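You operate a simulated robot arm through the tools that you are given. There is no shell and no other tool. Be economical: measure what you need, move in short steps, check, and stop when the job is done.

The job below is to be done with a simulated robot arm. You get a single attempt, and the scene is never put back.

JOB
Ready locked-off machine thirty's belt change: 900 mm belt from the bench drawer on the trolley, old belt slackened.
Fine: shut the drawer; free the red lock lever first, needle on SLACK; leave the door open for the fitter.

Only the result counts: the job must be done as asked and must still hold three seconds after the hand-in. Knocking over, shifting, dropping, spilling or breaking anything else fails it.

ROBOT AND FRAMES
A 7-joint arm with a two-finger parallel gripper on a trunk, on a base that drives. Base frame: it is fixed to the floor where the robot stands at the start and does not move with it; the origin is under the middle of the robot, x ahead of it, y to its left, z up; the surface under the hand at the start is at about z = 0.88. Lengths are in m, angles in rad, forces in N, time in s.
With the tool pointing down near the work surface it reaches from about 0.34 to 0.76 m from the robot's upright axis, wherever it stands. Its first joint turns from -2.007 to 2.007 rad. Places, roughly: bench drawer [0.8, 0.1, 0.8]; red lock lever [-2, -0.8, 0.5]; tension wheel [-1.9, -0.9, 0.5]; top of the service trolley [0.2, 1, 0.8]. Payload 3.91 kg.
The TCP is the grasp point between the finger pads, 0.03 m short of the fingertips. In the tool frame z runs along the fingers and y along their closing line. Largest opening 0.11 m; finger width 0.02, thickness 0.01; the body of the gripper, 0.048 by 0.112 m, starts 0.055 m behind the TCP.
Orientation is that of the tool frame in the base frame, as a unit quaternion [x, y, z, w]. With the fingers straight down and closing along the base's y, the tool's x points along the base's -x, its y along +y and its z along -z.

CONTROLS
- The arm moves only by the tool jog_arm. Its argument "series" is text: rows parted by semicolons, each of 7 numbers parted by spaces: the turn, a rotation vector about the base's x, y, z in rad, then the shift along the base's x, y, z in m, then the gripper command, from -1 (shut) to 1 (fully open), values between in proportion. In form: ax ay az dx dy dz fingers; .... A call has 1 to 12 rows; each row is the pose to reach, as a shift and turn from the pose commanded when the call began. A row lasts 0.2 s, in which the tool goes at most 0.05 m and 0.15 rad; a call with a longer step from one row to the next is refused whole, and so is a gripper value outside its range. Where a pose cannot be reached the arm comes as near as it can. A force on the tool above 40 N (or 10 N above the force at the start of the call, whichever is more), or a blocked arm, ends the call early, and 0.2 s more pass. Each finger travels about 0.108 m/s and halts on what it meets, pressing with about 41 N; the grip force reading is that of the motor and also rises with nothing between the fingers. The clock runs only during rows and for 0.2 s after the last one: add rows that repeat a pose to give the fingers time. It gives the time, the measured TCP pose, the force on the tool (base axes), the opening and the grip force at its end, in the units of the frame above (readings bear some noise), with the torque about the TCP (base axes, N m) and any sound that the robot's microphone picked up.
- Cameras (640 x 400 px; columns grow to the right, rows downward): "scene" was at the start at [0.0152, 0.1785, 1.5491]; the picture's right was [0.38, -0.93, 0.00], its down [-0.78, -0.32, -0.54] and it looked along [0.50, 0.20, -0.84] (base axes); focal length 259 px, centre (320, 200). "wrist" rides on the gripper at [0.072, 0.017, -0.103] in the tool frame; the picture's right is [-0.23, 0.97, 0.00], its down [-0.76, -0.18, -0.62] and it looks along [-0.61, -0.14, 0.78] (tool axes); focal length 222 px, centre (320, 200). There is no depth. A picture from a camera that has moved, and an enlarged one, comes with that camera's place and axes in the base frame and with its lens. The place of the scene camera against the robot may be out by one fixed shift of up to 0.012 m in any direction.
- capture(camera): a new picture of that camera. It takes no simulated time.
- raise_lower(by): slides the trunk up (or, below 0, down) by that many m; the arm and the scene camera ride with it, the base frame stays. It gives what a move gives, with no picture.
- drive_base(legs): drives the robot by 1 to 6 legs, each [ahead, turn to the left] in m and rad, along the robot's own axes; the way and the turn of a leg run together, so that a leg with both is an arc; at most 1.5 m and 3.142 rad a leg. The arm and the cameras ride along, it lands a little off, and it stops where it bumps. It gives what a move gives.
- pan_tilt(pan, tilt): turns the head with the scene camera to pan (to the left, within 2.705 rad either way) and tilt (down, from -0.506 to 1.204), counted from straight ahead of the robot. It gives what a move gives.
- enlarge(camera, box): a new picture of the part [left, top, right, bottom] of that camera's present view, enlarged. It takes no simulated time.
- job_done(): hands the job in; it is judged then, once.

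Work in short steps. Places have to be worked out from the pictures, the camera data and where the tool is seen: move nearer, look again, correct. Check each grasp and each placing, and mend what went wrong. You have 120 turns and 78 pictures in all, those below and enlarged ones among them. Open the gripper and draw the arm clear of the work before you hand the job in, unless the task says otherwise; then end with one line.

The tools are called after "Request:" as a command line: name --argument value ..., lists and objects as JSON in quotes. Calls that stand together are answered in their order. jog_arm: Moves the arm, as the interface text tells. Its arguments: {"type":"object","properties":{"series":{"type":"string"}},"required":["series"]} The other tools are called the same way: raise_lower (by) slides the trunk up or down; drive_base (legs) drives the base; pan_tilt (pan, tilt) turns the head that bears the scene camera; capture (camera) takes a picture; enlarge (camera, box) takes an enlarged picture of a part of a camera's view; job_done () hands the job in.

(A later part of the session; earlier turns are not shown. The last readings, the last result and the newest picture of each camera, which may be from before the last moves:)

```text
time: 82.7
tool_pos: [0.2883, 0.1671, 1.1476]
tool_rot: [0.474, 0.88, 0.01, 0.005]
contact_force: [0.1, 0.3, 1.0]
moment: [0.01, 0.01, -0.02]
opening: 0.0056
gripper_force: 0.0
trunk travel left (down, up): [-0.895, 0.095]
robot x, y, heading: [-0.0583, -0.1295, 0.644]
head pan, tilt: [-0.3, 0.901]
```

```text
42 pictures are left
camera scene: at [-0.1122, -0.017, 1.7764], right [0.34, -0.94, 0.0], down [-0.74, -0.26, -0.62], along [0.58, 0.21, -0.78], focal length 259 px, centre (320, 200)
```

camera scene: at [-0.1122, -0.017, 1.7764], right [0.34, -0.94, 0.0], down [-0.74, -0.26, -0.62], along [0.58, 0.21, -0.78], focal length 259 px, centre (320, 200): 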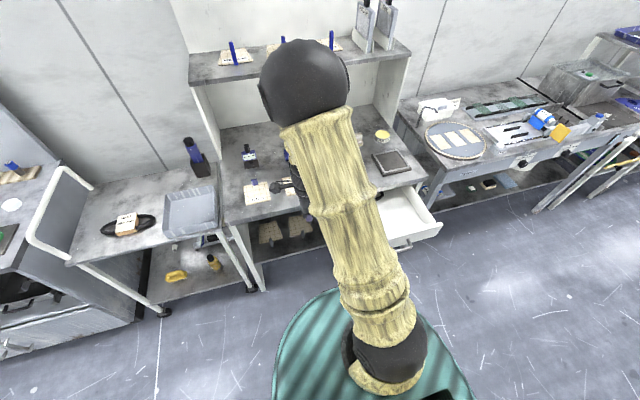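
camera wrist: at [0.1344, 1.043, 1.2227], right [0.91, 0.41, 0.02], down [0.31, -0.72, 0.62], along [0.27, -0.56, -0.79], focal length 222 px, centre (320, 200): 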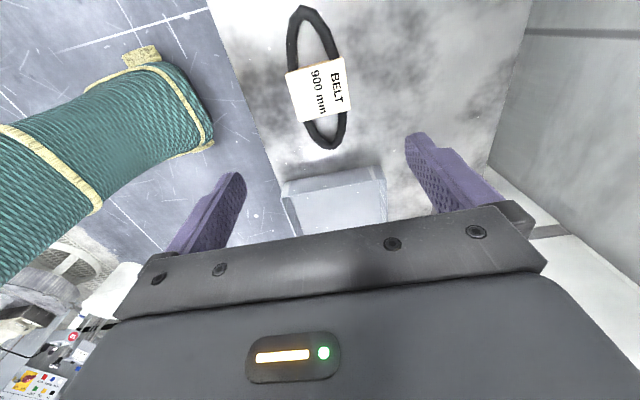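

Belt is still fine on the trolley. Move the tool in front of the handle at height, then lower.

Request:
jog_arm --series "0 0 0 0.014 -0.043 0 -0.9; 0 0 0 0.028 -0.085 0 -0.9; 0 0 0 0.042 -0.128 0 -0.9; 0 0 0 0.055 -0.17 0 -0.9; 0 0 0 0.069 -0.213 0 -0.9; 0 0 0 0.083 -0.255 0 -0.9; 0 0 0 0.097 -0.298 0 -0.9; 0 0 0 0.108 -0.342 0 -0.9; 0 0 0 0.108 -0.342 0 -0.9"

Request:
raise_lower --by -0.22

Request:
capture --camera "wrist"

Request:
capture --camera "scene"

```text
time: 84.7
tool_pos: [0.3973, -0.1728, 1.1481]
tool_rot: [0.474, 0.88, 0.01, 0.006]
contact_force: [0.4, -0.2, -0.9]
moment: [-0.02, 0.02, 0.02]
opening: 0.0053
gripper_force: 0.1
trunk travel left (down, up): [-0.895, 0.095]
robot x, y, heading: [-0.0559, -0.1278, 0.646]
head pan, tilt: [-0.3, 0.901]
```

```text
time: 87.1
tool_pos: [0.3983, -0.1742, 0.9273]
tool_rot: [0.474, 0.88, 0.01, 0.005]
contact_force: [-0.4, -1.4, -0.6]
moment: [-0.03, -0.02, 0.02]
opening: 0.0052
gripper_force: 0.2
trunk travel left (down, up): [-0.675, 0.315]
robot x, y, heading: [-0.0549, -0.1301, 0.64]
head pan, tilt: [-0.3, 0.901]
```

```text
41 pictures are left
camera wrist: at [0.3703, -0.1063, 1.0307], right [0.94, 0.35, 0.02], down [0.26, -0.74, 0.62], along [0.23, -0.57, -0.79], focal length 222 px, centre (320, 200)
```

wrist: 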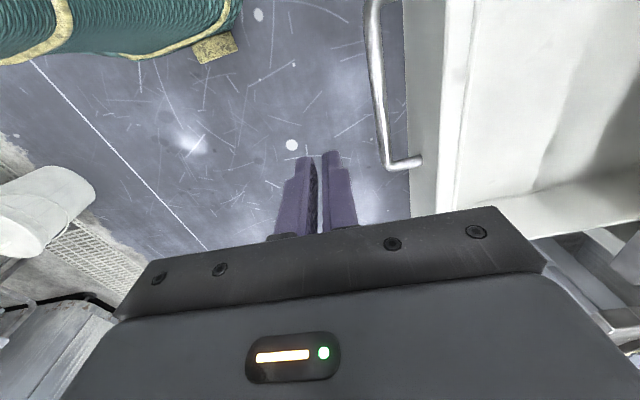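

```text
40 pictures are left
camera scene: at [-0.1123, -0.0173, 1.5565], right [0.34, -0.94, 0.0], down [-0.74, -0.26, -0.62], along [0.58, 0.21, -0.78], focal length 259 px, centre (320, 200)
```

scene: 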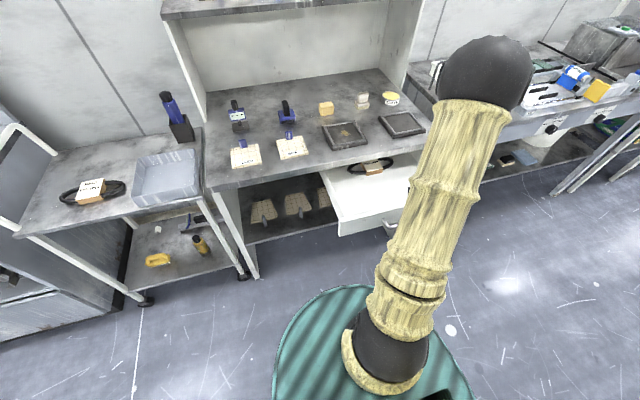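

The tool is squarely in front of the bar's middle. Lower it to bar height, then push along the drawer axis.

Request:
jog_arm --series "0 0 0 0 0 -0.05 -0.9; 0 0 0 0 0 -0.1 -0.9; 0 0 0 0 0 -0.132 -0.9; 0 0 0 0 0 -0.132 -0.9; 0 0 0 0.018 0.013 -0.132 -0.9; 0 0 0 0.036 0.026 -0.132 -0.9"

Request:
jog_arm --series "0 0 0 0.018 0.013 0 -0.9; 0 0 0 0.036 0.026 0 -0.9; 0 0 0 0.054 0.039 0 -0.9; 0 0 0 0.072 0.053 0 -0.9; 0 0 0 0.09 0.066 0 -0.9; 0 0 0 0.108 0.079 0 -0.9; 0 0 0 0.126 0.092 0 -0.9; 0 0 0 0.144 0.105 0 -0.9; 0 0 0 0.158 0.116 0 -0.9; 0 0 0 0.17 0.125 0 -0.9; 0 0 0 0.178 0.131 0 -0.9; 0 0 0 0.184 0.136 0 -0.9"

Request:
capture --camera "scene"

Request:
capture --camera "wrist"

```text
time: 88.5
tool_pos: [0.434, -0.1477, 0.7936]
tool_rot: [0.474, 0.881, 0.01, 0.006]
contact_force: [0.1, -0.6, 0.5]
moment: [0.01, 0.0, -0.01]
opening: 0.0056
gripper_force: 0.0
trunk travel left (down, up): [-0.675, 0.315]
robot x, y, heading: [-0.0536, -0.1325, 0.647]
head pan, tilt: [-0.3, 0.901]
```

```text
time: 91.1
tool_pos: [0.6168, -0.0135, 0.7937]
tool_rot: [0.474, 0.881, 0.01, 0.005]
contact_force: [0.3, 0.1, 0.7]
moment: [-0.01, 0.02, 0.03]
opening: 0.0055
gripper_force: 0.2
trunk travel left (down, up): [-0.675, 0.315]
robot x, y, heading: [-0.0559, -0.1306, 0.647]
head pan, tilt: [-0.3, 0.901]
```

```text
39 pictures are left
camera scene: at [-0.112, -0.0171, 1.5564], right [0.34, -0.94, 0.0], down [-0.74, -0.26, -0.62], along [0.58, 0.21, -0.78], focal length 259 px, centre (320, 200)
```

scene: 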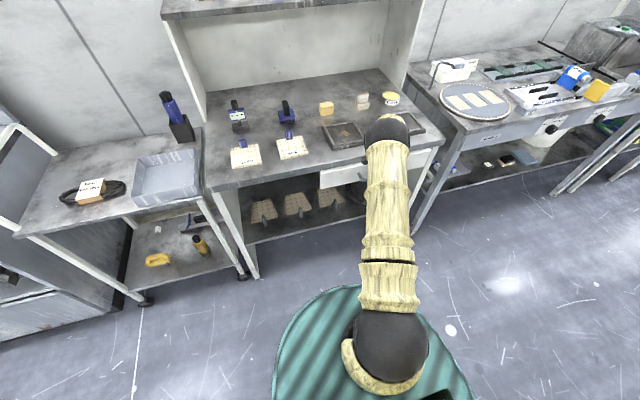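

```text
38 pictures are left
camera wrist: at [0.5906, 0.055, 0.8975], right [0.94, 0.35, 0.02], down [0.26, -0.74, 0.62], along [0.23, -0.57, -0.79], focal length 222 px, centre (320, 200)
```

wrist: 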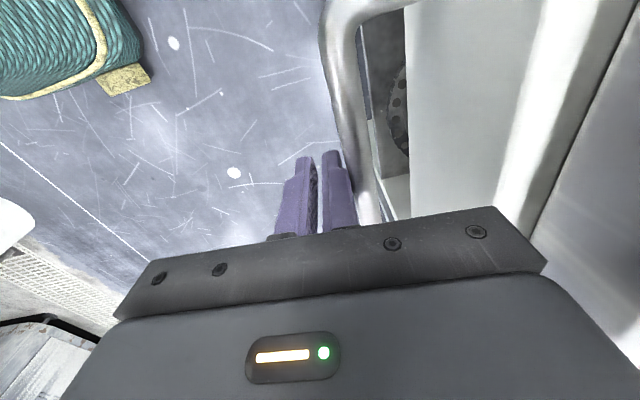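

Drawer nearly shut; no resistance yet. I push a little further in small steps until it seats.

Request:
jog_arm --series "0 0 0 0.004 0.003 0 -0.9; 0 0 0 0.008 0.006 0 -0.9; 0 0 0 0.012 0.009 0 -0.9; 0 0 0 0.016 0.012 0 -0.9; 0 0 0 0.02 0.015 0 -0.9"

Request:
enlarge --camera "wrist" --box '[280, 0, 640, 225]'

```text
time: 92.0
tool_pos: [0.6246, -0.0081, 0.7917]
tool_rot: [0.475, 0.88, 0.001, -0.002]
contact_force: [-14.9, -7.4, 6.9]
moment: [0.14, -0.08, 0.21]
opening: 0.0001
gripper_force: 0.1
trunk travel left (down, up): [-0.675, 0.315]
robot x, y, heading: [-0.0523, -0.1295, 0.645]
head pan, tilt: [-0.3, 0.901]
stopped in row 4: the force on the tool passed its limit at 46 N (the readings are from after the stop); the commanded pose is now the measured one
```

```text
1.78 times, centred on (460, 112) of wrist
camera zoom: at [0.6, 0.0608, 0.8957], right [0.94, 0.34, 0.0], down [0.27, -0.74, 0.62], along [0.21, -0.58, -0.79], focal length 395 px, centre (71, 356)
```

zoom: 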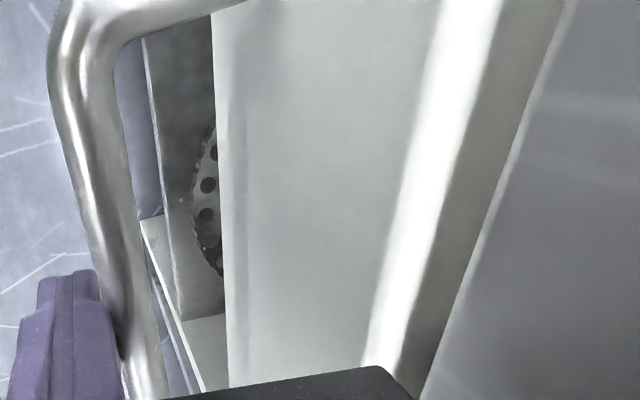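

Firm stop reached. I back off, raise, and check the drawer from the scene camera.

Request:
jog_arm --series "0 0 0 -0.02 -0.015 0 -0.9; 0 0 0 -0.05 -0.037 0 -0.9; 0 0 0 -0.08 -0.06 0 -0.9; 0 0 0 -0.1 -0.075 0.04 -0.9; 0 0 0 -0.1 -0.075 0.09 -0.9; 0 0 0 -0.1 -0.075 0.14 -0.9; 0 0 0 -0.12 -0.09 0.19 -0.9; 0 0 0 -0.12 -0.09 0.24 -0.9; 0 0 0 -0.14 -0.06 0.28 -0.9; 0 0 0 -0.16 -0.02 0.3 -0.9; 0 0 0 -0.18 0.02 0.3 -0.9;  0 0 0 -0.2 0.06 0.3 -0.9"

Request:
enlarge --camera "scene" --box '[300, 130, 460, 230]'

```text
refused: row 7 steps farther than a row can; nothing moved
```

```text
4.00 times, centred on (380, 180) of scene
camera zoom: at [-0.1143, -0.0177, 1.5565], right [0.34, -0.94, 0.0], down [-0.74, -0.26, -0.62], along [0.59, 0.21, -0.78], focal length 1037 px, centre (80, 280)
```

zoom: 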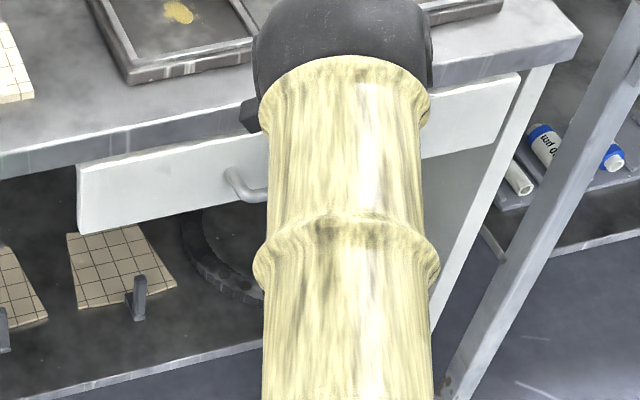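

Drawer looks flush as at the start. I redo the retreat with shorter steps.

Request:
jog_arm --series "0 0 0 -0.02 -0.015 0 -0.9; 0 0 0 -0.05 -0.037 0 -0.9; 0 0 0 -0.08 -0.06 0 -0.9; 0 0 0 -0.1 -0.075 0.03 -0.9; 0 0 0 -0.1 -0.075 0.075 -0.9; 0 0 0 -0.1 -0.075 0.12 -0.9; 0 0 0 -0.11 -0.075 0.16 -0.9; 0 0 0 -0.12 -0.075 0.2 -0.9; 0 0 0 -0.135 -0.045 0.23 -0.9; 0 0 0 -0.16 -0.01 0.25 -0.9; 0 0 0 -0.18 0.03 0.25 -0.9;  0 0 0 -0.2 0.07 0.25 -0.9"

Request:
capture --camera "scene"

```text
time: 94.6
tool_pos: [0.4262, 0.0636, 1.0438]
tool_rot: [0.476, 0.879, 0.003, 0.0]
contact_force: [0.3, 0.3, -0.4]
moment: [0.01, -0.02, 0.01]
opening: 0.0055
gripper_force: 0.0
trunk travel left (down, up): [-0.675, 0.315]
robot x, y, heading: [-0.0564, -0.1279, 0.643]
head pan, tilt: [-0.3, 0.901]
```

```text
35 pictures are left
camera scene: at [-0.1126, -0.0164, 1.5564], right [0.34, -0.94, 0.0], down [-0.74, -0.26, -0.62], along [0.59, 0.21, -0.78], focal length 259 px, centre (320, 200)
```

scene: 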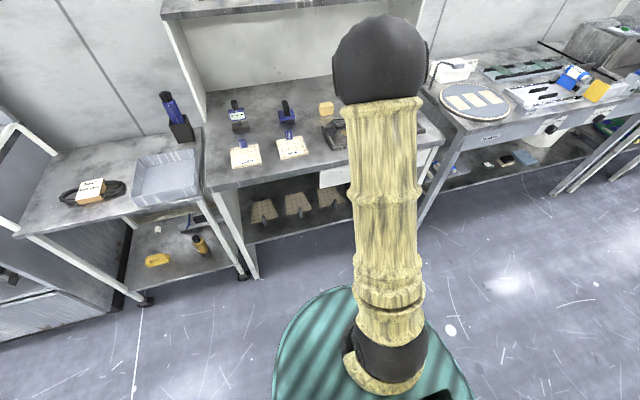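

The drawer is shut and the belt in place. Now I drive across the aisle to stand before machine 30's open cabinet, left of its door, stopping well short to look.

Request:
drive_base --legs '[[0, 2.787], [0.955, 0], [0, 0.342]]'

Request:
pan_tilt --pan 0.0 --tilt 0.75

Request:
capture --camera "scene"

```text
time: 111.6
tool_pos: [-1.44, -0.638, 1.0435]
tool_rot: [0.887, -0.461, 0.0, 0.003]
contact_force: [0.6, 0.3, -0.2]
moment: [0.0, 0.0, 0.01]
opening: 0.0057
gripper_force: 0.0
trunk travel left (down, up): [-0.675, 0.315]
robot x, y, heading: [-0.9686, -0.4303, -2.467]
head pan, tilt: [-0.3, 0.901]
```

```text
time: 112.4
tool_pos: [-1.4402, -0.6374, 1.0426]
tool_rot: [0.887, -0.462, 0.001, 0.003]
contact_force: [0.1, -0.4, -0.3]
moment: [0.01, 0.0, -0.02]
opening: 0.0054
gripper_force: 0.0
trunk travel left (down, up): [-0.675, 0.315]
robot x, y, heading: [-0.9656, -0.4314, -2.467]
head pan, tilt: [0.0, 0.75]
```

```text
34 pictures are left
camera scene: at [-0.8771, -0.566, 1.5683], right [-0.63, 0.78, 0.0], down [0.53, 0.43, -0.73], along [-0.57, -0.46, -0.68], focal length 259 px, centre (320, 200)
```

scene: 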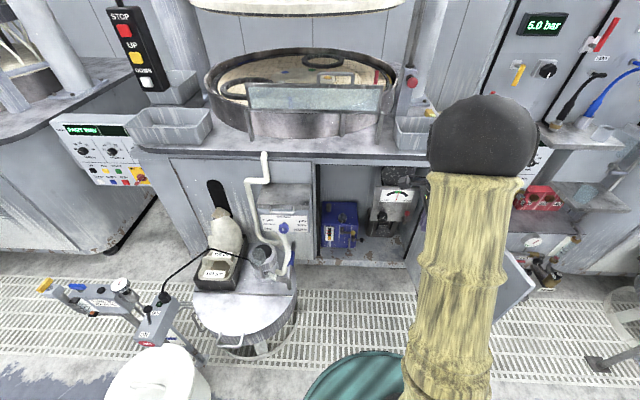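

I'm before the cabinet with the arm in the way of the view. I pitch the tool horizontal toward the machine and lower the trunk.

Request:
jog_arm --series "-0.08 0.114 0 -0.01 0 0 -0.9; -0.16 0.228 0 -0.02 -0.01 0 -0.9; -0.24 0.342 0 -0.02 -0.01 0 -0.9; -0.32 0.456 0 -0.02 -0.01 0 -0.9; -0.4 0.57 0 -0.02 -0.01 -0.01 -0.9; -0.48 0.684 0 -0.02 -0.01 -0.02 -0.9; -0.56 0.798 0 -0.02 -0.01 -0.04 -0.9; -0.64 0.912 0 -0.02 -0.01 -0.06 -0.9; -0.72 1.026 0 -0.02 -0.01 -0.08 -0.9; -0.8 1.14 0 -0.02 -0.01 -0.1 -0.9; -0.87 1.24 0 -0.02 -0.01 -0.12 -0.9; -0.904 1.286 0 -0.02 -0.01 -0.14 -0.9"

Request:
raise_lower --by -0.37

Request:
pan_tilt --pan -0.1 --tilt 0.45

Request:
capture --camera "scene"

Request:
capture --camera "wrist"

```text
time: 115.0
tool_pos: [-1.4584, -0.6484, 0.9041]
tool_rot: [0.626, -0.322, -0.325, 0.631]
contact_force: [0.5, 0.2, -1.1]
moment: [0.0, -0.01, -0.01]
opening: 0.0056
gripper_force: 0.1
out of reach, approached as far as the arm can: row 5
trunk travel left (down, up): [-0.675, 0.315]
robot x, y, heading: [-0.9647, -0.4363, -2.465]
head pan, tilt: [0.0, 0.75]
```

```text
time: 118.5
tool_pos: [-1.4595, -0.6472, 0.5342]
tool_rot: [0.627, -0.322, -0.326, 0.63]
contact_force: [-0.3, -0.6, 0.2]
moment: [0.02, 0.05, 0.0]
opening: 0.0058
gripper_force: 0.1
trunk travel left (down, up): [-0.305, 0.685]
robot x, y, heading: [-0.9668, -0.4353, -2.466]
head pan, tilt: [0.0, 0.75]
```

```text
time: 119.3
tool_pos: [-1.4589, -0.648, 0.5341]
tool_rot: [0.626, -0.324, -0.326, 0.63]
contact_force: [-0.4, 0.3, 0.8]
moment: [0.02, -0.02, 0.03]
opening: 0.006
gripper_force: 0.1
trunk travel left (down, up): [-0.305, 0.685]
robot x, y, heading: [-0.9635, -0.4285, -2.468]
head pan, tilt: [-0.099, 0.45]
```

```text
33 pictures are left
camera scene: at [-0.8894, -0.5642, 1.2247], right [-0.55, 0.84, 0.0], down [0.37, 0.24, -0.9], along [-0.75, -0.49, -0.44], focal length 259 px, centre (320, 200)
```

scene: 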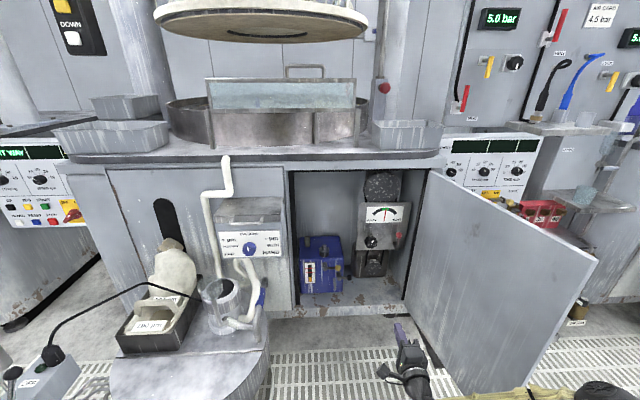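

```text
32 pictures are left
camera wrist: at [-1.3325, -0.6468, 0.5498], right [-0.13, 0.19, 0.97], down [0.07, 0.98, -0.18], along [-0.99, 0.04, -0.14], focal length 222 px, centre (320, 200)
```

wrist: 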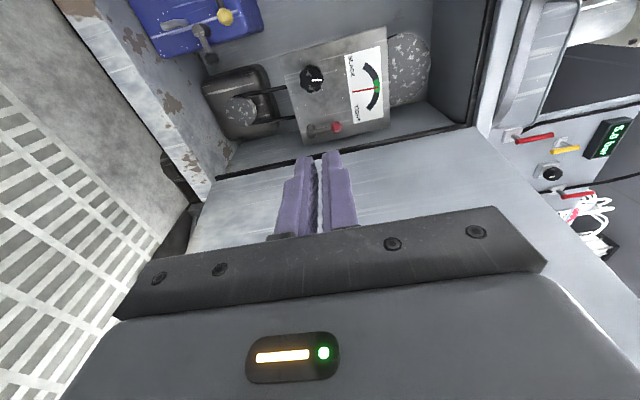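

Excellent views. I enlarge the control panel in both cameras.

Request:
enlarge --camera "wrist" --box '[200, 20, 440, 170]'

Request:
enlarge --camera "scene" --box '[336, 180, 432, 280]'

```text
2.67 times, centred on (320, 95) of wrist
camera zoom: at [-1.3325, -0.6468, 0.5498], right [-0.13, 0.19, 0.97], down [0.07, 0.98, -0.18], along [-0.99, 0.04, -0.14], focal length 592 px, centre (320, 480)
```

zoom: 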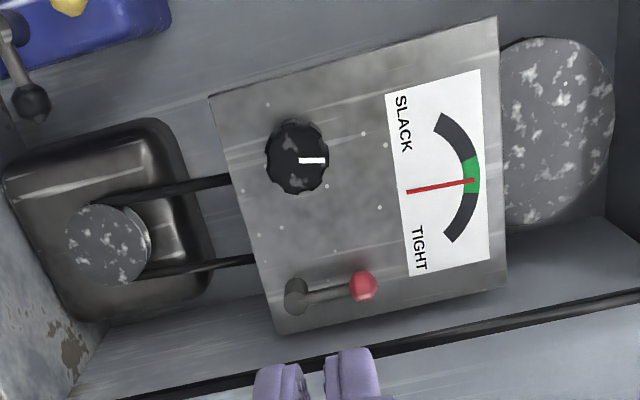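

```text
4.00 times, centred on (384, 230) of scene
camera zoom: at [-0.8894, -0.5642, 1.2247], right [-0.55, 0.84, 0.0], down [0.37, 0.24, -0.9], along [-0.75, -0.49, -0.44], focal length 1037 px, centre (64, 80)
```

zoom: 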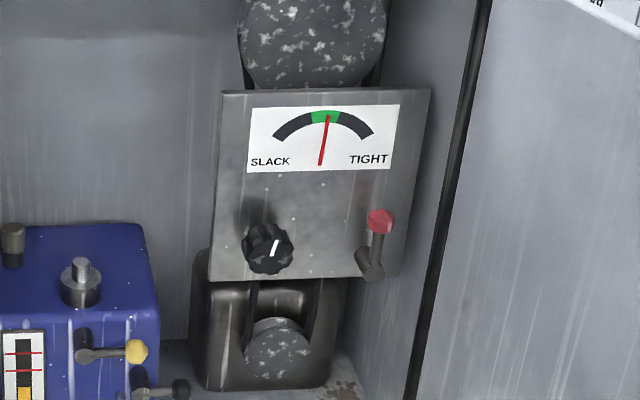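

Knob sits at about (−1.868, −0.912, 0.508), lever ball (−1.947, −0.808, 0.543), pivot 0.067 below it. To get a straight approach between stand and door, I tuck the arm left, reverse away diagonally, then come forward.

Request:
jog_arm --series "0 0 0 0.02 -0.012 0 -0.9; 0 0 0 0.04 -0.024 0 -0.9; 0 0 0 0.06 -0.036 0 -0.9; 0 0 0 0.085 -0.049 0 -0.9"

Request:
drive_base --legs '[[-0.2, 0], [0, 0.307], [-0.28, 0], [0, -0.35], [0.5, 0]]'

Request:
capture --camera "scene"

```text
time: 120.3
tool_pos: [-1.3731, -0.6963, 0.5351]
tool_rot: [0.626, -0.323, -0.325, 0.631]
contact_force: [0.0, 0.4, -0.1]
moment: [-0.02, 0.0, 0.03]
opening: 0.0054
gripper_force: 0.1
trunk travel left (down, up): [-0.305, 0.685]
robot x, y, heading: [-0.9629, -0.4339, -2.466]
head pan, tilt: [-0.099, 0.45]
```

```text
time: 129.7
tool_pos: [-1.4717, -0.6176, 0.5331]
tool_rot: [0.62, -0.334, -0.337, 0.625]
contact_force: [0.5, -0.4, 0.0]
moment: [-0.02, -0.02, -0.03]
opening: 0.0056
gripper_force: 0.1
trunk travel left (down, up): [-0.305, 0.685]
robot x, y, heading: [-1.0536, -0.3677, -2.503]
head pan, tilt: [-0.099, 0.45]
```

```text
29 pictures are left
camera scene: at [-0.9833, -0.5027, 1.2248], right [-0.51, 0.86, 0.0], down [0.37, 0.22, -0.9], along [-0.77, -0.46, -0.44], focal length 259 px, centre (320, 200)
```

scene: 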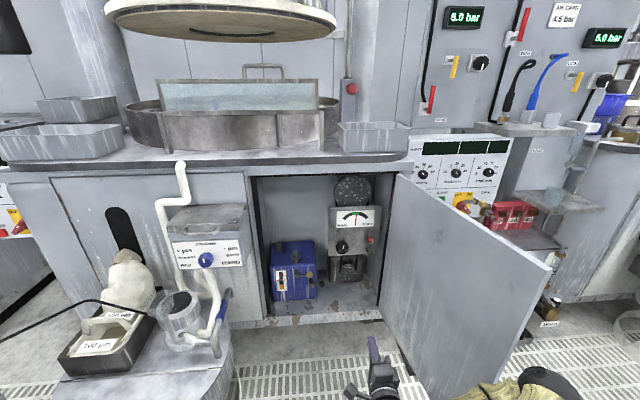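

Lined up: lateral 0.324, TCP in front of the knob side. Drive ahead 0.29 m.

Request:
drive_base --legs '[[0.29, 0]]'

Request:
capture --camera "scene"

Request:
capture --camera "wrist"

```text
time: 130.8
tool_pos: [-1.5175, -0.6338, 0.5327]
tool_rot: [0.615, -0.344, -0.346, 0.619]
contact_force: [0.4, -0.4, 0.7]
moment: [0.0, 0.02, 0.02]
opening: 0.0055
gripper_force: 0.0
trunk travel left (down, up): [-0.305, 0.685]
robot x, y, heading: [-1.0906, -0.3984, -2.5]
head pan, tilt: [-0.099, 0.45]
stopped in leg 1: the robot was blocked; the commanded pose is now the measured one
```

```text
28 pictures are left
camera scene: at [-1.0201, -0.5303, 1.225], right [-0.52, 0.86, 0.0], down [0.37, 0.22, -0.9], along [-0.77, -0.46, -0.43], focal length 259 px, centre (320, 200)
```

scene: 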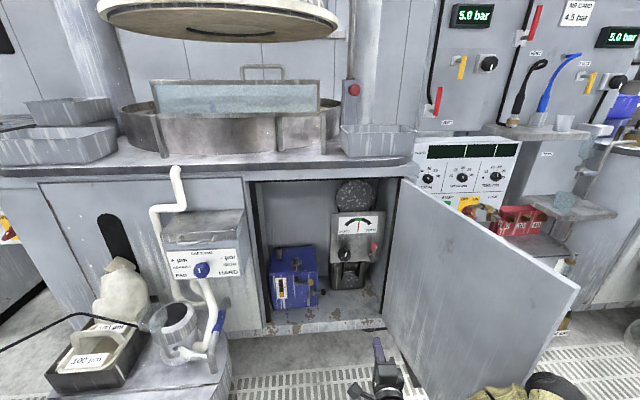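

```text
27 pictures are left
camera wrist: at [-1.391, -0.6419, 0.5495], right [-0.11, 0.2, 0.97], down [0.13, 0.97, -0.18], along [-0.98, 0.11, -0.14], focal length 222 px, centre (320, 200)
```

wrist: 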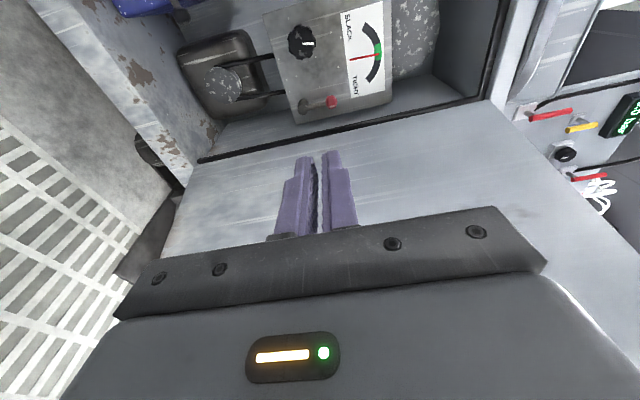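

Blocked after 5 cm. I look down to find what the base or arm met.

Request:
pan_tilt --pan -0.35 --tilt 1.1

Request:
capture --camera "scene"

```text
time: 131.9
tool_pos: [-1.517, -0.6353, 0.5328]
tool_rot: [0.615, -0.344, -0.346, 0.62]
contact_force: [-0.3, 0.8, -0.3]
moment: [-0.02, 0.05, 0.01]
opening: 0.0054
gripper_force: 0.0
trunk travel left (down, up): [-0.305, 0.685]
robot x, y, heading: [-1.095, -0.3976, -2.5]
head pan, tilt: [-0.351, 1.1]
```

```text
26 pictures are left
camera scene: at [-1.001, -0.5006, 1.1727], right [-0.29, 0.96, 0.0], down [0.85, 0.25, -0.46], along [-0.44, -0.13, -0.89], focal length 259 px, centre (320, 200)
```

scene: 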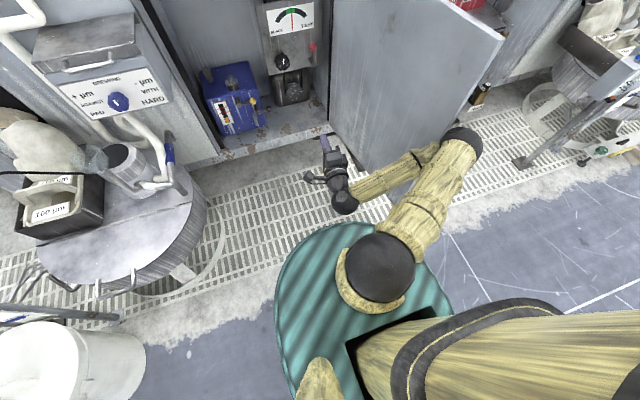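

The elbow, bulging right, touches the door edge. I back straight off, and bring the arm back through the tool-down pose so it works in its upright plane (elbow up) instead.

Request:
drive_base --legs '[[-0.4, 0]]'

Request:
jog_arm --series "0.072 -0.117 0 0 0 0.01 -0.9; 0.144 -0.234 0 0 0 0.02 -0.9; 0.216 -0.351 0 0 0 0.03 -0.9; 0.288 -0.468 0 0 0 0.04 -0.9; 0.36 -0.585 0 0 0 0.06 -0.9; 0.432 -0.702 0 0 0 0.08 -0.9; 0.504 -0.819 0 0 0 0.1 -0.9; 0.576 -0.936 0 0 0 0.12 -0.9; 0.648 -1.053 0 0 0 0.14 -0.9; 0.72 -1.17 0 0 0 0.16 -0.9; 0.79 -1.282 0 0 0 0.18 -0.9; 0.825 -1.338 0 0 0 0.2 -0.9"

Request:
jog_arm --series "0 0 0.145 0 0 0 -0.9; 0 0 0.29 0 0 0 -0.9; 0 0 0.435 0 0 0 -0.9; 0 0 0.58 0 0 0 -0.9; 0 0 0.725 0 0 0 -0.9; 0 0 0.87 0 0 0 -0.9; 0 0 1.015 0 0 0 -0.9; 0 0 1.16 0 0 0 -0.9; 0 0 1.305 0 0 0 -0.9; 0 0 1.45 0 0 0 -0.9; 0 0 1.595 0 0 0 -0.9; 0 0 1.65 0 0 0 -0.9"

Request:
capture --camera "scene"

```text
time: 134.7
tool_pos: [-1.1973, -0.3973, 0.5303]
tool_rot: [0.616, -0.344, -0.346, 0.618]
contact_force: [-0.5, -0.1, -0.3]
moment: [0.01, 0.04, 0.01]
opening: 0.0057
gripper_force: 0.0
trunk travel left (down, up): [-0.305, 0.685]
robot x, y, heading: [-0.778, -0.1588, -2.502]
head pan, tilt: [-0.351, 1.1]
```

```text
time: 137.3
tool_pos: [-1.1966, -0.3966, 0.732]
tool_rot: [0.873, -0.488, 0.0, 0.0]
contact_force: [-0.3, -0.4, 0.1]
moment: [0.01, -0.03, 0.02]
opening: 0.0057
gripper_force: 0.0
out of reach, approached as far as the arm can: row 1, 2, 3, 4, 5
trunk travel left (down, up): [-0.305, 0.685]
robot x, y, heading: [-0.778, -0.1551, -2.504]
head pan, tilt: [-0.351, 1.1]
```

```text
time: 139.9
tool_pos: [-1.1957, -0.3972, 0.7319]
tool_rot: [0.95, 0.312, 0.001, 0.001]
contact_force: [-0.1, -0.3, -0.4]
moment: [-0.03, -0.02, -0.03]
opening: 0.0056
gripper_force: 0.1
trunk travel left (down, up): [-0.305, 0.685]
robot x, y, heading: [-0.7715, -0.1599, -2.502]
head pan, tilt: [-0.351, 1.1]
```

```text
25 pictures are left
camera scene: at [-0.6839, -0.2637, 1.1726], right [-0.29, 0.96, 0.0], down [0.85, 0.26, -0.45], along [-0.43, -0.13, -0.89], focal length 259 px, centre (320, 200)
```

scene: 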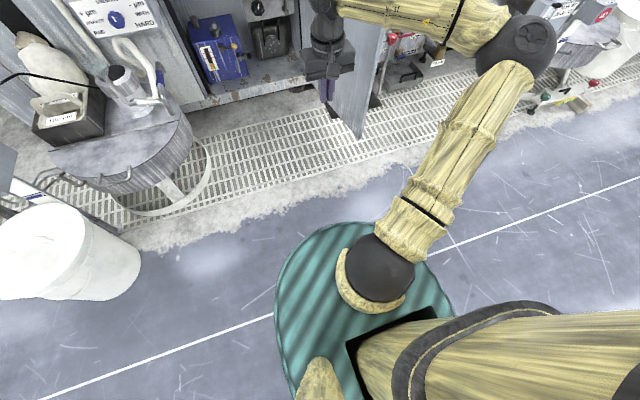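

The elbow still sits to the right, but it will tuck in when the arm is stretched, so I'll keep the base back and reach. I pitch the tool forward in-plane and extend.

Request:
jog_arm --series "-0.078 0.106 0 0 0 0 -0.9; -0.156 0.212 0 0 0 0 -0.9; -0.234 0.318 0 -0.01 -0.007 0 -0.9; -0.312 0.424 0 -0.03 -0.02 0 -0.9; -0.39 0.53 0 -0.05 -0.035 -0.01 -0.9; -0.468 0.635 0 -0.07 -0.05 -0.03 -0.9; -0.546 0.741 0 -0.095 -0.07 -0.05 -0.9; -0.624 0.847 0 -0.12 -0.09 -0.07 -0.9; -0.702 0.953 0 -0.145 -0.108 -0.09 -0.9; -0.78 1.059 0 -0.17 -0.126 -0.11 -0.9; -0.858 1.165 0 -0.195 -0.144 -0.13 -0.9; -0.925 1.256 0 -0.22 -0.16 -0.15 -0.9"

Request:
pan_tilt --pan -0.35 --tilt 0.9

Request:
capture --camera "scene"

```text
time: 142.5
tool_pos: [-1.4167, -0.5574, 0.5827]
tool_rot: [0.674, 0.222, -0.668, 0.223]
contact_force: [-0.5, 0.5, 0.7]
moment: [0.03, 0.01, 0.0]
opening: 0.0055
gripper_force: 0.1
trunk travel left (down, up): [-0.305, 0.685]
robot x, y, heading: [-0.7731, -0.1604, -2.497]
head pan, tilt: [-0.351, 1.1]
```

```text
time: 143.2
tool_pos: [-1.4164, -0.557, 0.5809]
tool_rot: [0.676, 0.221, -0.667, 0.221]
contact_force: [-0.7, -0.1, 0.3]
moment: [-0.03, 0.0, -0.04]
opening: 0.0055
gripper_force: 0.0
trunk travel left (down, up): [-0.305, 0.685]
robot x, y, heading: [-0.7714, -0.1575, -2.505]
head pan, tilt: [-0.351, 0.901]
```

```text
24 pictures are left
camera scene: at [-0.6958, -0.2673, 1.1864], right [-0.29, 0.96, 0.0], down [0.75, 0.22, -0.62], along [-0.59, -0.18, -0.78], focal length 259 px, centre (320, 200)
```

scene: 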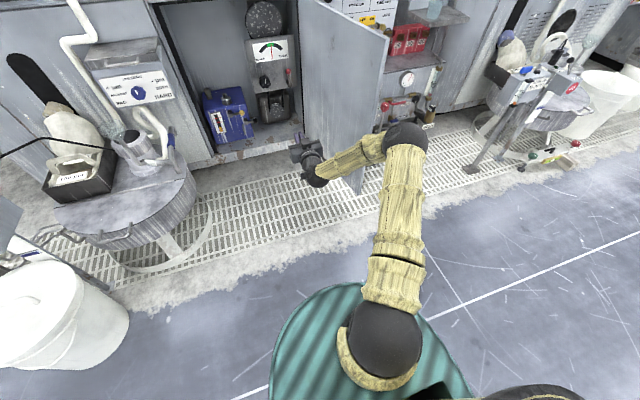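

Arm extends well with a smaller bulge. I test a further reach of 0.15 m here, in free space.

Request:
jog_arm --series "0 0 0 -0.024 -0.018 -0.015 -0.9; 0 0 0 -0.048 -0.036 -0.03 -0.9; 0 0 0 -0.072 -0.054 -0.04 -0.9; 0 0 0 -0.096 -0.072 -0.05 -0.9; 0 0 0 -0.12 -0.09 -0.06 -0.9"

Request:
capture --camera "scene"

```text
time: 144.4
tool_pos: [-1.5374, -0.6476, 0.5204]
tool_rot: [0.676, 0.222, -0.667, 0.222]
contact_force: [-0.4, 0.2, 0.9]
moment: [0.03, -0.01, 0.02]
opening: 0.0053
gripper_force: 0.0
trunk travel left (down, up): [-0.305, 0.685]
robot x, y, heading: [-0.7712, -0.1594, -2.501]
head pan, tilt: [-0.351, 0.901]
```

```text
23 pictures are left
camera scene: at [-0.6957, -0.2671, 1.1865], right [-0.29, 0.96, 0.0], down [0.75, 0.22, -0.62], along [-0.59, -0.18, -0.78], focal length 259 px, centre (320, 200)
```

scene: 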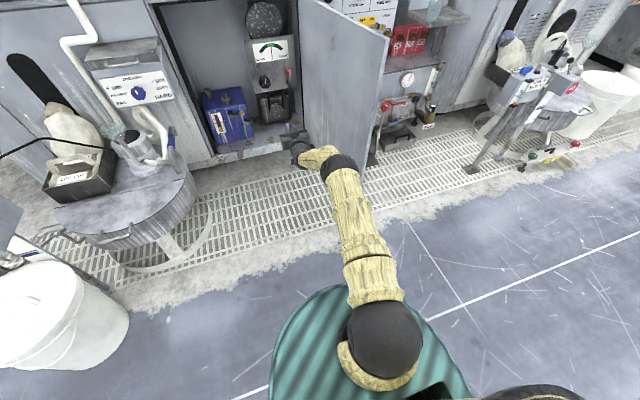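

Reach of 0.91 m works and the elbow straightens. I retract slightly, then shift the base about 0.1 m left by a reverse manoeuvre and approach again straight.

Request:
jog_arm --series "0 0 0 0.03 0.022 0 -0.9; 0 0 0 0.05 0.037 0.0 -0.9"

Request:
drive_base --legs '[[-0.45, 0], [0, -0.6], [-0.19, 0], [0, 0.59], [0.7, 0]]'

Request:
capture --camera "scene"

```text
time: 145.0
tool_pos: [-1.4876, -0.6117, 0.5188]
tool_rot: [0.676, 0.222, -0.667, 0.222]
contact_force: [-0.6, 0.9, -0.1]
moment: [0.0, 0.03, 0.0]
opening: 0.0055
gripper_force: 0.0
trunk travel left (down, up): [-0.305, 0.685]
robot x, y, heading: [-0.7726, -0.1638, -2.505]
head pan, tilt: [-0.351, 0.901]
```

```text
time: 158.1
tool_pos: [-1.4996, -0.7298, 0.5198]
tool_rot: [0.677, 0.217, -0.668, 0.217]
contact_force: [-0.6, 0.3, 0.1]
moment: [-0.02, -0.01, 0.0]
opening: 0.0057
gripper_force: 0.0
trunk travel left (down, up): [-0.305, 0.685]
robot x, y, heading: [-0.7803, -0.2866, -2.519]
head pan, tilt: [-0.351, 0.901]
```

```text
22 pictures are left
camera scene: at [-0.7027, -0.396, 1.1864], right [-0.27, 0.96, 0.0], down [0.75, 0.21, -0.62], along [-0.6, -0.17, -0.78], focal length 259 px, centre (320, 200)
```

scene: 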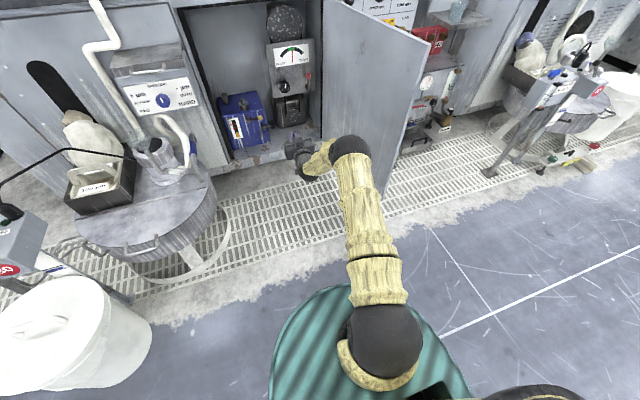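

Lateral is now 0.23 and clear. Advance 0.29 m.

Request:
drive_base --legs '[[0.29, 0]]'

Request:
capture --camera "scene"

Request:
capture --camera "wrist"

```text
time: 160.3
tool_pos: [-1.7367, -0.8978, 0.5204]
tool_rot: [0.678, 0.215, -0.669, 0.215]
contact_force: [0.2, 0.1, 0.4]
moment: [0.0, 0.03, 0.03]
opening: 0.0055
gripper_force: 0.0
trunk travel left (down, up): [-0.305, 0.685]
robot x, y, heading: [-1.017, -0.4546, -2.512]
head pan, tilt: [-0.351, 0.901]
```

```text
21 pictures are left
camera scene: at [-0.9392, -0.567, 1.1864], right [-0.27, 0.96, 0.0], down [0.75, 0.21, -0.62], along [-0.6, -0.17, -0.78], focal length 259 px, centre (320, 200)
```

scene: 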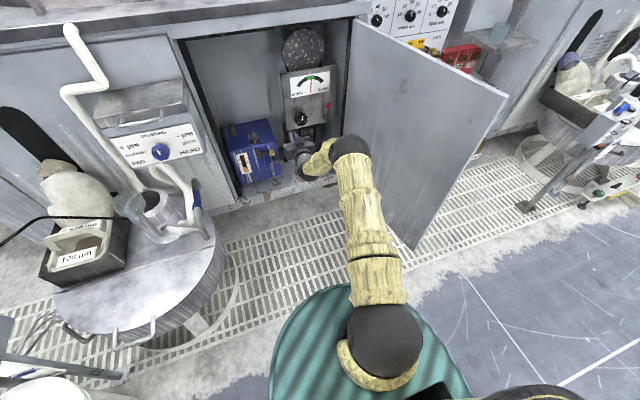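

```text
20 pictures are left
camera wrist: at [-1.6424, -0.851, 0.4487], right [0.56, -0.79, 0.23], down [0.4, 0.5, 0.77], along [-0.73, -0.34, 0.6], focal length 222 px, centre (320, 200)
```

wrist: 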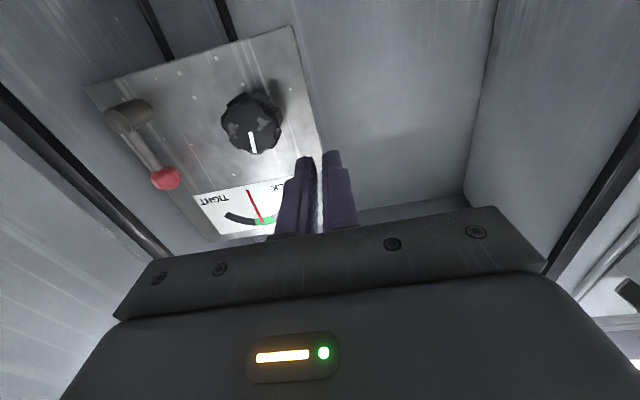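

Good position with a clear, upside-down close view. I enlarge the panel for precise measurement.

Request:
enlarge --camera "wrist" --box '[60, 20, 348, 240]'

```text
1.82 times, centred on (204, 130) of wrist
camera zoom: at [-1.6424, -0.851, 0.4487], right [0.56, -0.79, 0.23], down [0.4, 0.5, 0.77], along [-0.73, -0.34, 0.6], focal length 404 px, centre (531, 327)
```

zoom: 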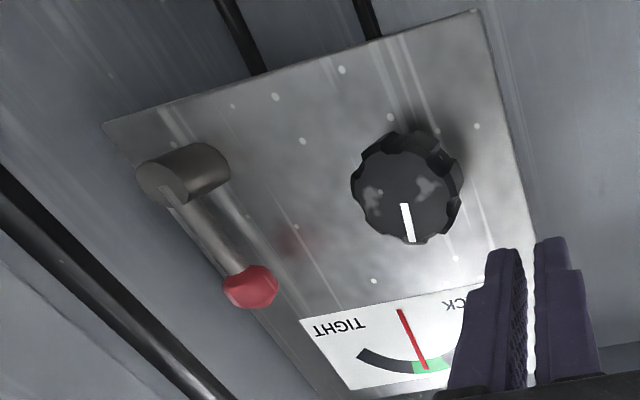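

Ball (−1.946, −0.809, 0.544), hub 0.07 below; the cabinet's jamb is ~5 cm right of it. I yaw the tool 0.3 rad right and pre-position before the ball with fingers opened to 60 mm.

Request:
jog_arm --series "0 0 -0.06 -0.02 0.024 0.01 -0.5; 0 0 -0.12 -0.04 0.048 0.015 -0.2; 0 0 -0.18 -0.06 0.072 0.02 0; 0 0 -0.24 -0.08 0.096 0.024 0.1; 0 0 -0.3 -0.103 0.12 0.024 0.1; 0 0 -0.3 -0.103 0.12 0.024 0.1"

Request:
capture --camera "wrist"

Request:
capture --camera "scene"

```text
time: 161.7
tool_pos: [-1.8401, -0.776, 0.5432]
tool_rot: [0.702, 0.111, -0.694, 0.113]
contact_force: [-0.1, 0.3, 0.2]
moment: [0.04, -0.02, -0.01]
opening: 0.0606
gripper_force: 0.1
trunk travel left (down, up): [-0.305, 0.685]
robot x, y, heading: [-1.0132, -0.4566, -2.514]
head pan, tilt: [-0.351, 0.901]
```

```text
18 pictures are left
camera wrist: at [-1.7357, -0.7585, 0.4722], right [0.3, -0.92, 0.23], down [0.53, 0.36, 0.77], along [-0.79, -0.11, 0.6], focal length 222 px, centre (320, 200)
```

wrist: 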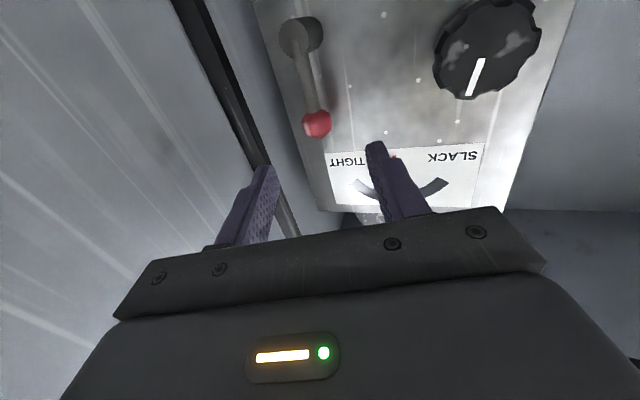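

```text
17 pictures are left
camera scene: at [-0.9393, -0.567, 1.1864], right [-0.27, 0.96, 0.0], down [0.75, 0.21, -0.62], along [-0.6, -0.17, -0.78], focal length 259 px, centre (320, 200)
```

scene: 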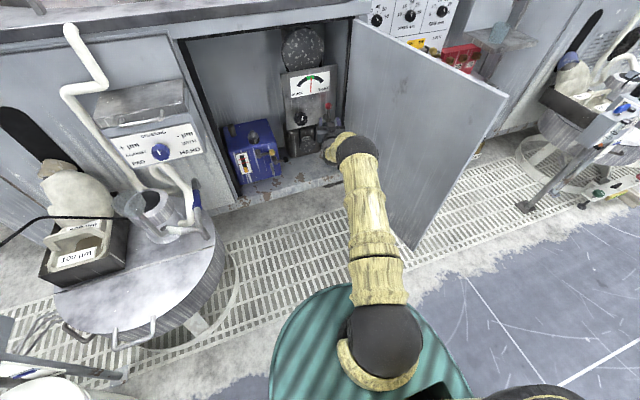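

The ball is right ahead along the tool axis. Advance in small steps and close on it.

Request:
jog_arm --series "0 0 0 -0.025 -0.0075 0 0.1; 0 0 0 -0.05 -0.015 0 0.1; 0 0 0 -0.075 -0.0225 0 0.1; 0 0 0 -0.096 -0.029 0 0.1; 0 0 0 -0.096 -0.029 0 -0.3; 0 0 0 -0.096 -0.029 0 -0.6; 0 0 0 -0.096 -0.029 0 -0.8"

Request:
capture --camera "wrist"

```text
time: 163.3
tool_pos: [-1.8971, -0.793, 0.5433]
tool_rot: [0.702, 0.112, -0.694, 0.113]
contact_force: [-0.1, -0.3, 0.9]
moment: [0.01, 0.01, -0.02]
opening: 0.0109
gripper_force: 0.1
out of reach, approached as far as the arm can: row 3, 4, 5, 6, 7
trunk travel left (down, up): [-0.305, 0.685]
robot x, y, heading: [-1.0186, -0.4586, -2.516]
head pan, tilt: [-0.351, 0.901]
```

```text
16 pictures are left
camera wrist: at [-1.7924, -0.7772, 0.4718], right [0.3, -0.92, 0.23], down [0.53, 0.36, 0.77], along [-0.79, -0.11, 0.6], focal length 222 px, centre (320, 200)
```

wrist: 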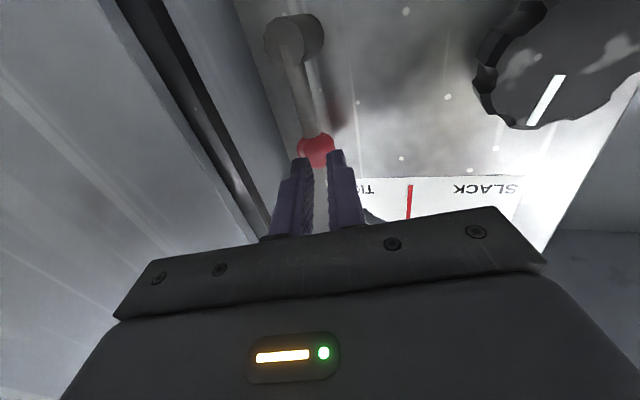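

Just out of reach at 0.94 m; fingertips sit at the ball. I pull back a little, reopen, and bring the base 6 cm closer.

Request:
jog_arm --series "0 0 0 0.03 0.01 0 -0.3; 0 0 0 0.06 0.02 0 0; 0 0 0 0.09 0.028 0 0.1; 0 0 0 0.09 0.028 0 0.1"

Request:
drive_base --legs '[[0.06, 0]]'

```text
time: 164.3
tool_pos: [-1.8069, -0.7652, 0.5448]
tool_rot: [0.702, 0.112, -0.694, 0.114]
contact_force: [0.0, 0.3, -0.1]
moment: [-0.02, 0.0, 0.0]
opening: 0.0604
gripper_force: 0.0
trunk travel left (down, up): [-0.305, 0.685]
robot x, y, heading: [-1.0125, -0.454, -2.518]
head pan, tilt: [-0.351, 0.901]
```

```text
time: 165.3
tool_pos: [-1.8557, -0.8006, 0.5444]
tool_rot: [0.702, 0.112, -0.694, 0.114]
contact_force: [-0.1, 0.7, -0.3]
moment: [0.03, 0.01, 0.03]
opening: 0.0606
gripper_force: 0.0
trunk travel left (down, up): [-0.305, 0.685]
robot x, y, heading: [-1.0646, -0.4925, -2.514]
head pan, tilt: [-0.351, 0.901]
```

Reached 1.15 m station. Correct 2 cm laterally, advance over the ball and close.

Request:
jog_arm --series "0 0 0 -0.007 0.021 0 0.1; 0 0 0 -0.007 0.021 0 0.1; 0 0 0 -0.03 0.0135 0 0.1; 0 0 0 -0.055 0.005 0 0.1; 0 0 0 -0.081 -0.004 0 0.1; 0 0 0 -0.081 -0.004 0 0.1; 0 0 0 -0.081 -0.004 0 -0.3; 0 0 0 -0.081 -0.004 0 -0.6; 0 0 0 -0.081 -0.004 0 -0.7"

Request:
capture --camera "wrist"

```text
time: 167.3
tool_pos: [-1.9358, -0.8051, 0.5421]
tool_rot: [0.703, 0.113, -0.693, 0.114]
contact_force: [0.3, -0.7, -0.5]
moment: [0.0, 0.01, 0.0]
opening: 0.0289
gripper_force: 44.9
trunk travel left (down, up): [-0.305, 0.685]
robot x, y, heading: [-1.0623, -0.4896, -2.513]
head pan, tilt: [-0.351, 0.901]
```

```text
15 pictures are left
camera wrist: at [-1.832, -0.7883, 0.4715], right [0.3, -0.92, 0.23], down [0.53, 0.36, 0.77], along [-0.79, -0.11, 0.6], focal length 222 px, centre (320, 200)
```

wrist: 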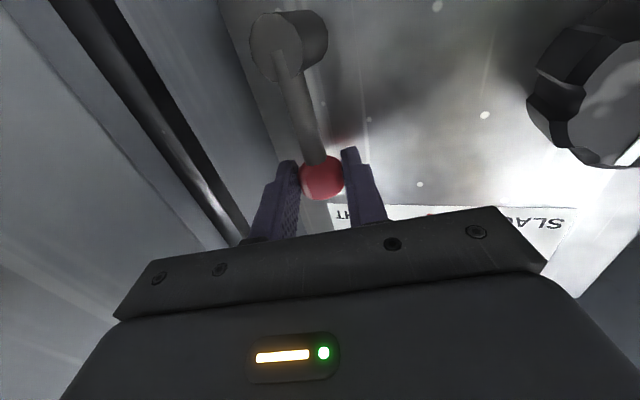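

The ball is gripped (29 mm). I try swinging it gently left first and read the force.

Request:
jog_arm --series "0 0 0 0.003 -0.004 0 -0.7; 0 0 0 0.006 -0.008 -0.001 -0.7; 0 0 0 0.009 -0.012 -0.002 -0.7; 0 0 0 0.012 -0.016 -0.003 -0.7"

```text
time: 168.3
tool_pos: [-1.9253, -0.8196, 0.5408]
tool_rot: [0.702, 0.112, -0.694, 0.113]
contact_force: [-3.9, 12.2, -1.3]
moment: [0.19, 0.99, -0.23]
opening: 0.0296
gripper_force: 45.2
trunk travel left (down, up): [-0.305, 0.685]
robot x, y, heading: [-1.0631, -0.493, -2.518]
head pan, tilt: [-0.351, 0.901]
```

It moves left with light resistance. I follow the arc, rolling the tool with the lever.

Request:
jog_arm --series "0.105 0.0766 0 0.0049 -0.0067 -0.0032 -0.7; 0.21 0.153 0 0.0095 -0.013 -0.0074 -0.7; 0.315 0.23 0 0.0137 -0.0188 -0.0126 -0.7; 0.42 0.306 0 0.0175 -0.024 -0.0186 -0.7; 0.525 0.383 0 0.0208 -0.0285 -0.0254 -0.7; 0.63 0.459 0 0.0236 -0.0323 -0.0329 -0.7"

Request:
capture --camera "wrist"

```text
time: 169.7
tool_pos: [-1.902, -0.8512, 0.5047]
tool_rot: [-0.531, -0.344, 0.762, 0.136]
contact_force: [-1.7, 20.8, -14.8]
moment: [0.03, -0.71, -0.76]
opening: 0.0294
gripper_force: 45.3
trunk travel left (down, up): [-0.305, 0.685]
robot x, y, heading: [-1.0653, -0.4928, -2.524]
head pan, tilt: [-0.351, 0.901]
```

```text
14 pictures are left
camera wrist: at [-1.8344, -0.7828, 0.4208], right [0.24, -0.84, -0.49], down [0.84, -0.07, 0.54], along [-0.49, -0.54, 0.69], focal length 222 px, centre (320, 200)
```

wrist: 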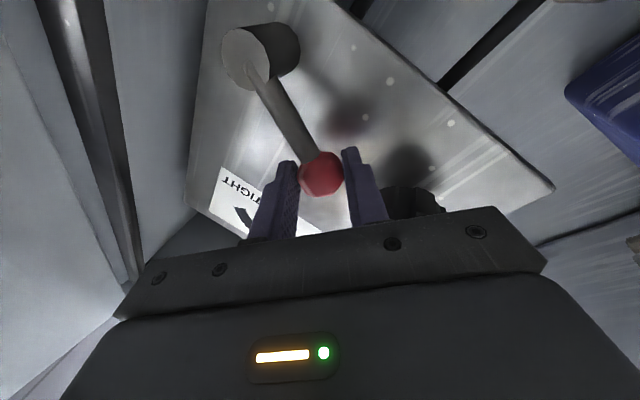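

Lever is at about 1 rad and still moving. Continue toward 90°.

Request:
jog_arm --series "0.105 0.0766 0 0.0021 -0.0029 -0.0081 -0.7; 0.21 0.153 0 0.0037 -0.005 -0.0165 -0.7; 0.315 0.23 0 0.0045 -0.0062 -0.0253 -0.7; 0.42 0.306 0 0.0047 -0.0065 -0.0341 -0.7"

Request:
capture --camera "wrist"

```text
time: 170.7
tool_pos: [-1.8762, -0.8634, 0.4868]
tool_rot: [-0.366, -0.47, 0.751, 0.286]
contact_force: [9.4, -20.0, 0.9]
moment: [-0.02, -0.13, 0.68]
opening: 0.0198
gripper_force: 3.6
out of reach, approached as far as the arm can: row 2, 3, 4
trunk travel left (down, up): [-0.305, 0.685]
robot x, y, heading: [-1.0645, -0.4928, -2.518]
head pan, tilt: [-0.351, 0.901]
```

```text
13 pictures are left
camera wrist: at [-1.833, -0.7634, 0.42], right [0.04, -0.56, -0.83], down [0.96, -0.21, 0.19], along [-0.28, -0.8, 0.53], focal length 222 px, centre (320, 200)
```

wrist: 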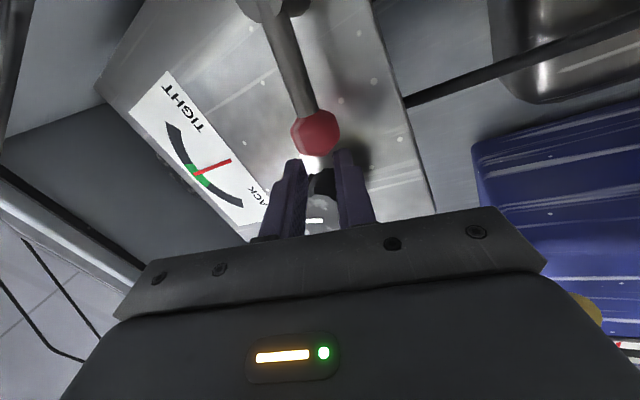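

The wrist roll hit a limit and the fingers slipped off the ball, with the lever near 80–90°. I back straight out and unroll, then look.

Request:
jog_arm --series "0 0 0 0.016 0.012 0 -0.7; 0 0 0 0.032 0.024 0 -0.7; 0 0 0 0.06 0.044 0 -0.7; -0.105 -0.0766 0 0.08 0.055 0 -0.7; -0.21 -0.153 0 0.08 0.055 0.01 -0.7; -0.315 -0.23 0 0.08 0.055 0.02 -0.7; -0.42 -0.306 0 0.08 0.055 0.03 -0.7; -0.525 -0.383 0 0.08 0.055 0.03 -0.7; -0.63 -0.459 0 0.08 0.055 0.03 -0.7; -0.735 -0.536 0 0.08 0.055 0.03 -0.7; -0.84 -0.612 0 0.08 0.055 0.03 -0.7; -0.945 -0.69 0 0.08 0.055 0.03 -0.7"

Request:
capture --camera "wrist"

```text
time: 173.3
tool_pos: [-1.7989, -0.801, 0.5129]
tool_rot: [-0.681, -0.153, 0.713, -0.073]
contact_force: [0.2, -1.0, 0.5]
moment: [0.0, 0.0, 0.03]
opening: 0.0166
gripper_force: 0.1
trunk travel left (down, up): [-0.305, 0.685]
robot x, y, heading: [-1.0634, -0.4932, -2.512]
head pan, tilt: [-0.351, 0.901]
```

```text
12 pictures are left
camera wrist: at [-1.6994, -0.7762, 0.4375], right [0.32, -0.94, 0.11], down [0.58, 0.29, 0.76], along [-0.75, -0.18, 0.64], focal length 222 px, centre (320, 200)
```

wrist: 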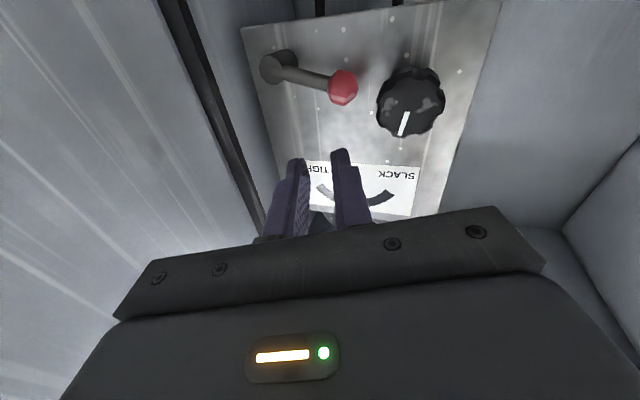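

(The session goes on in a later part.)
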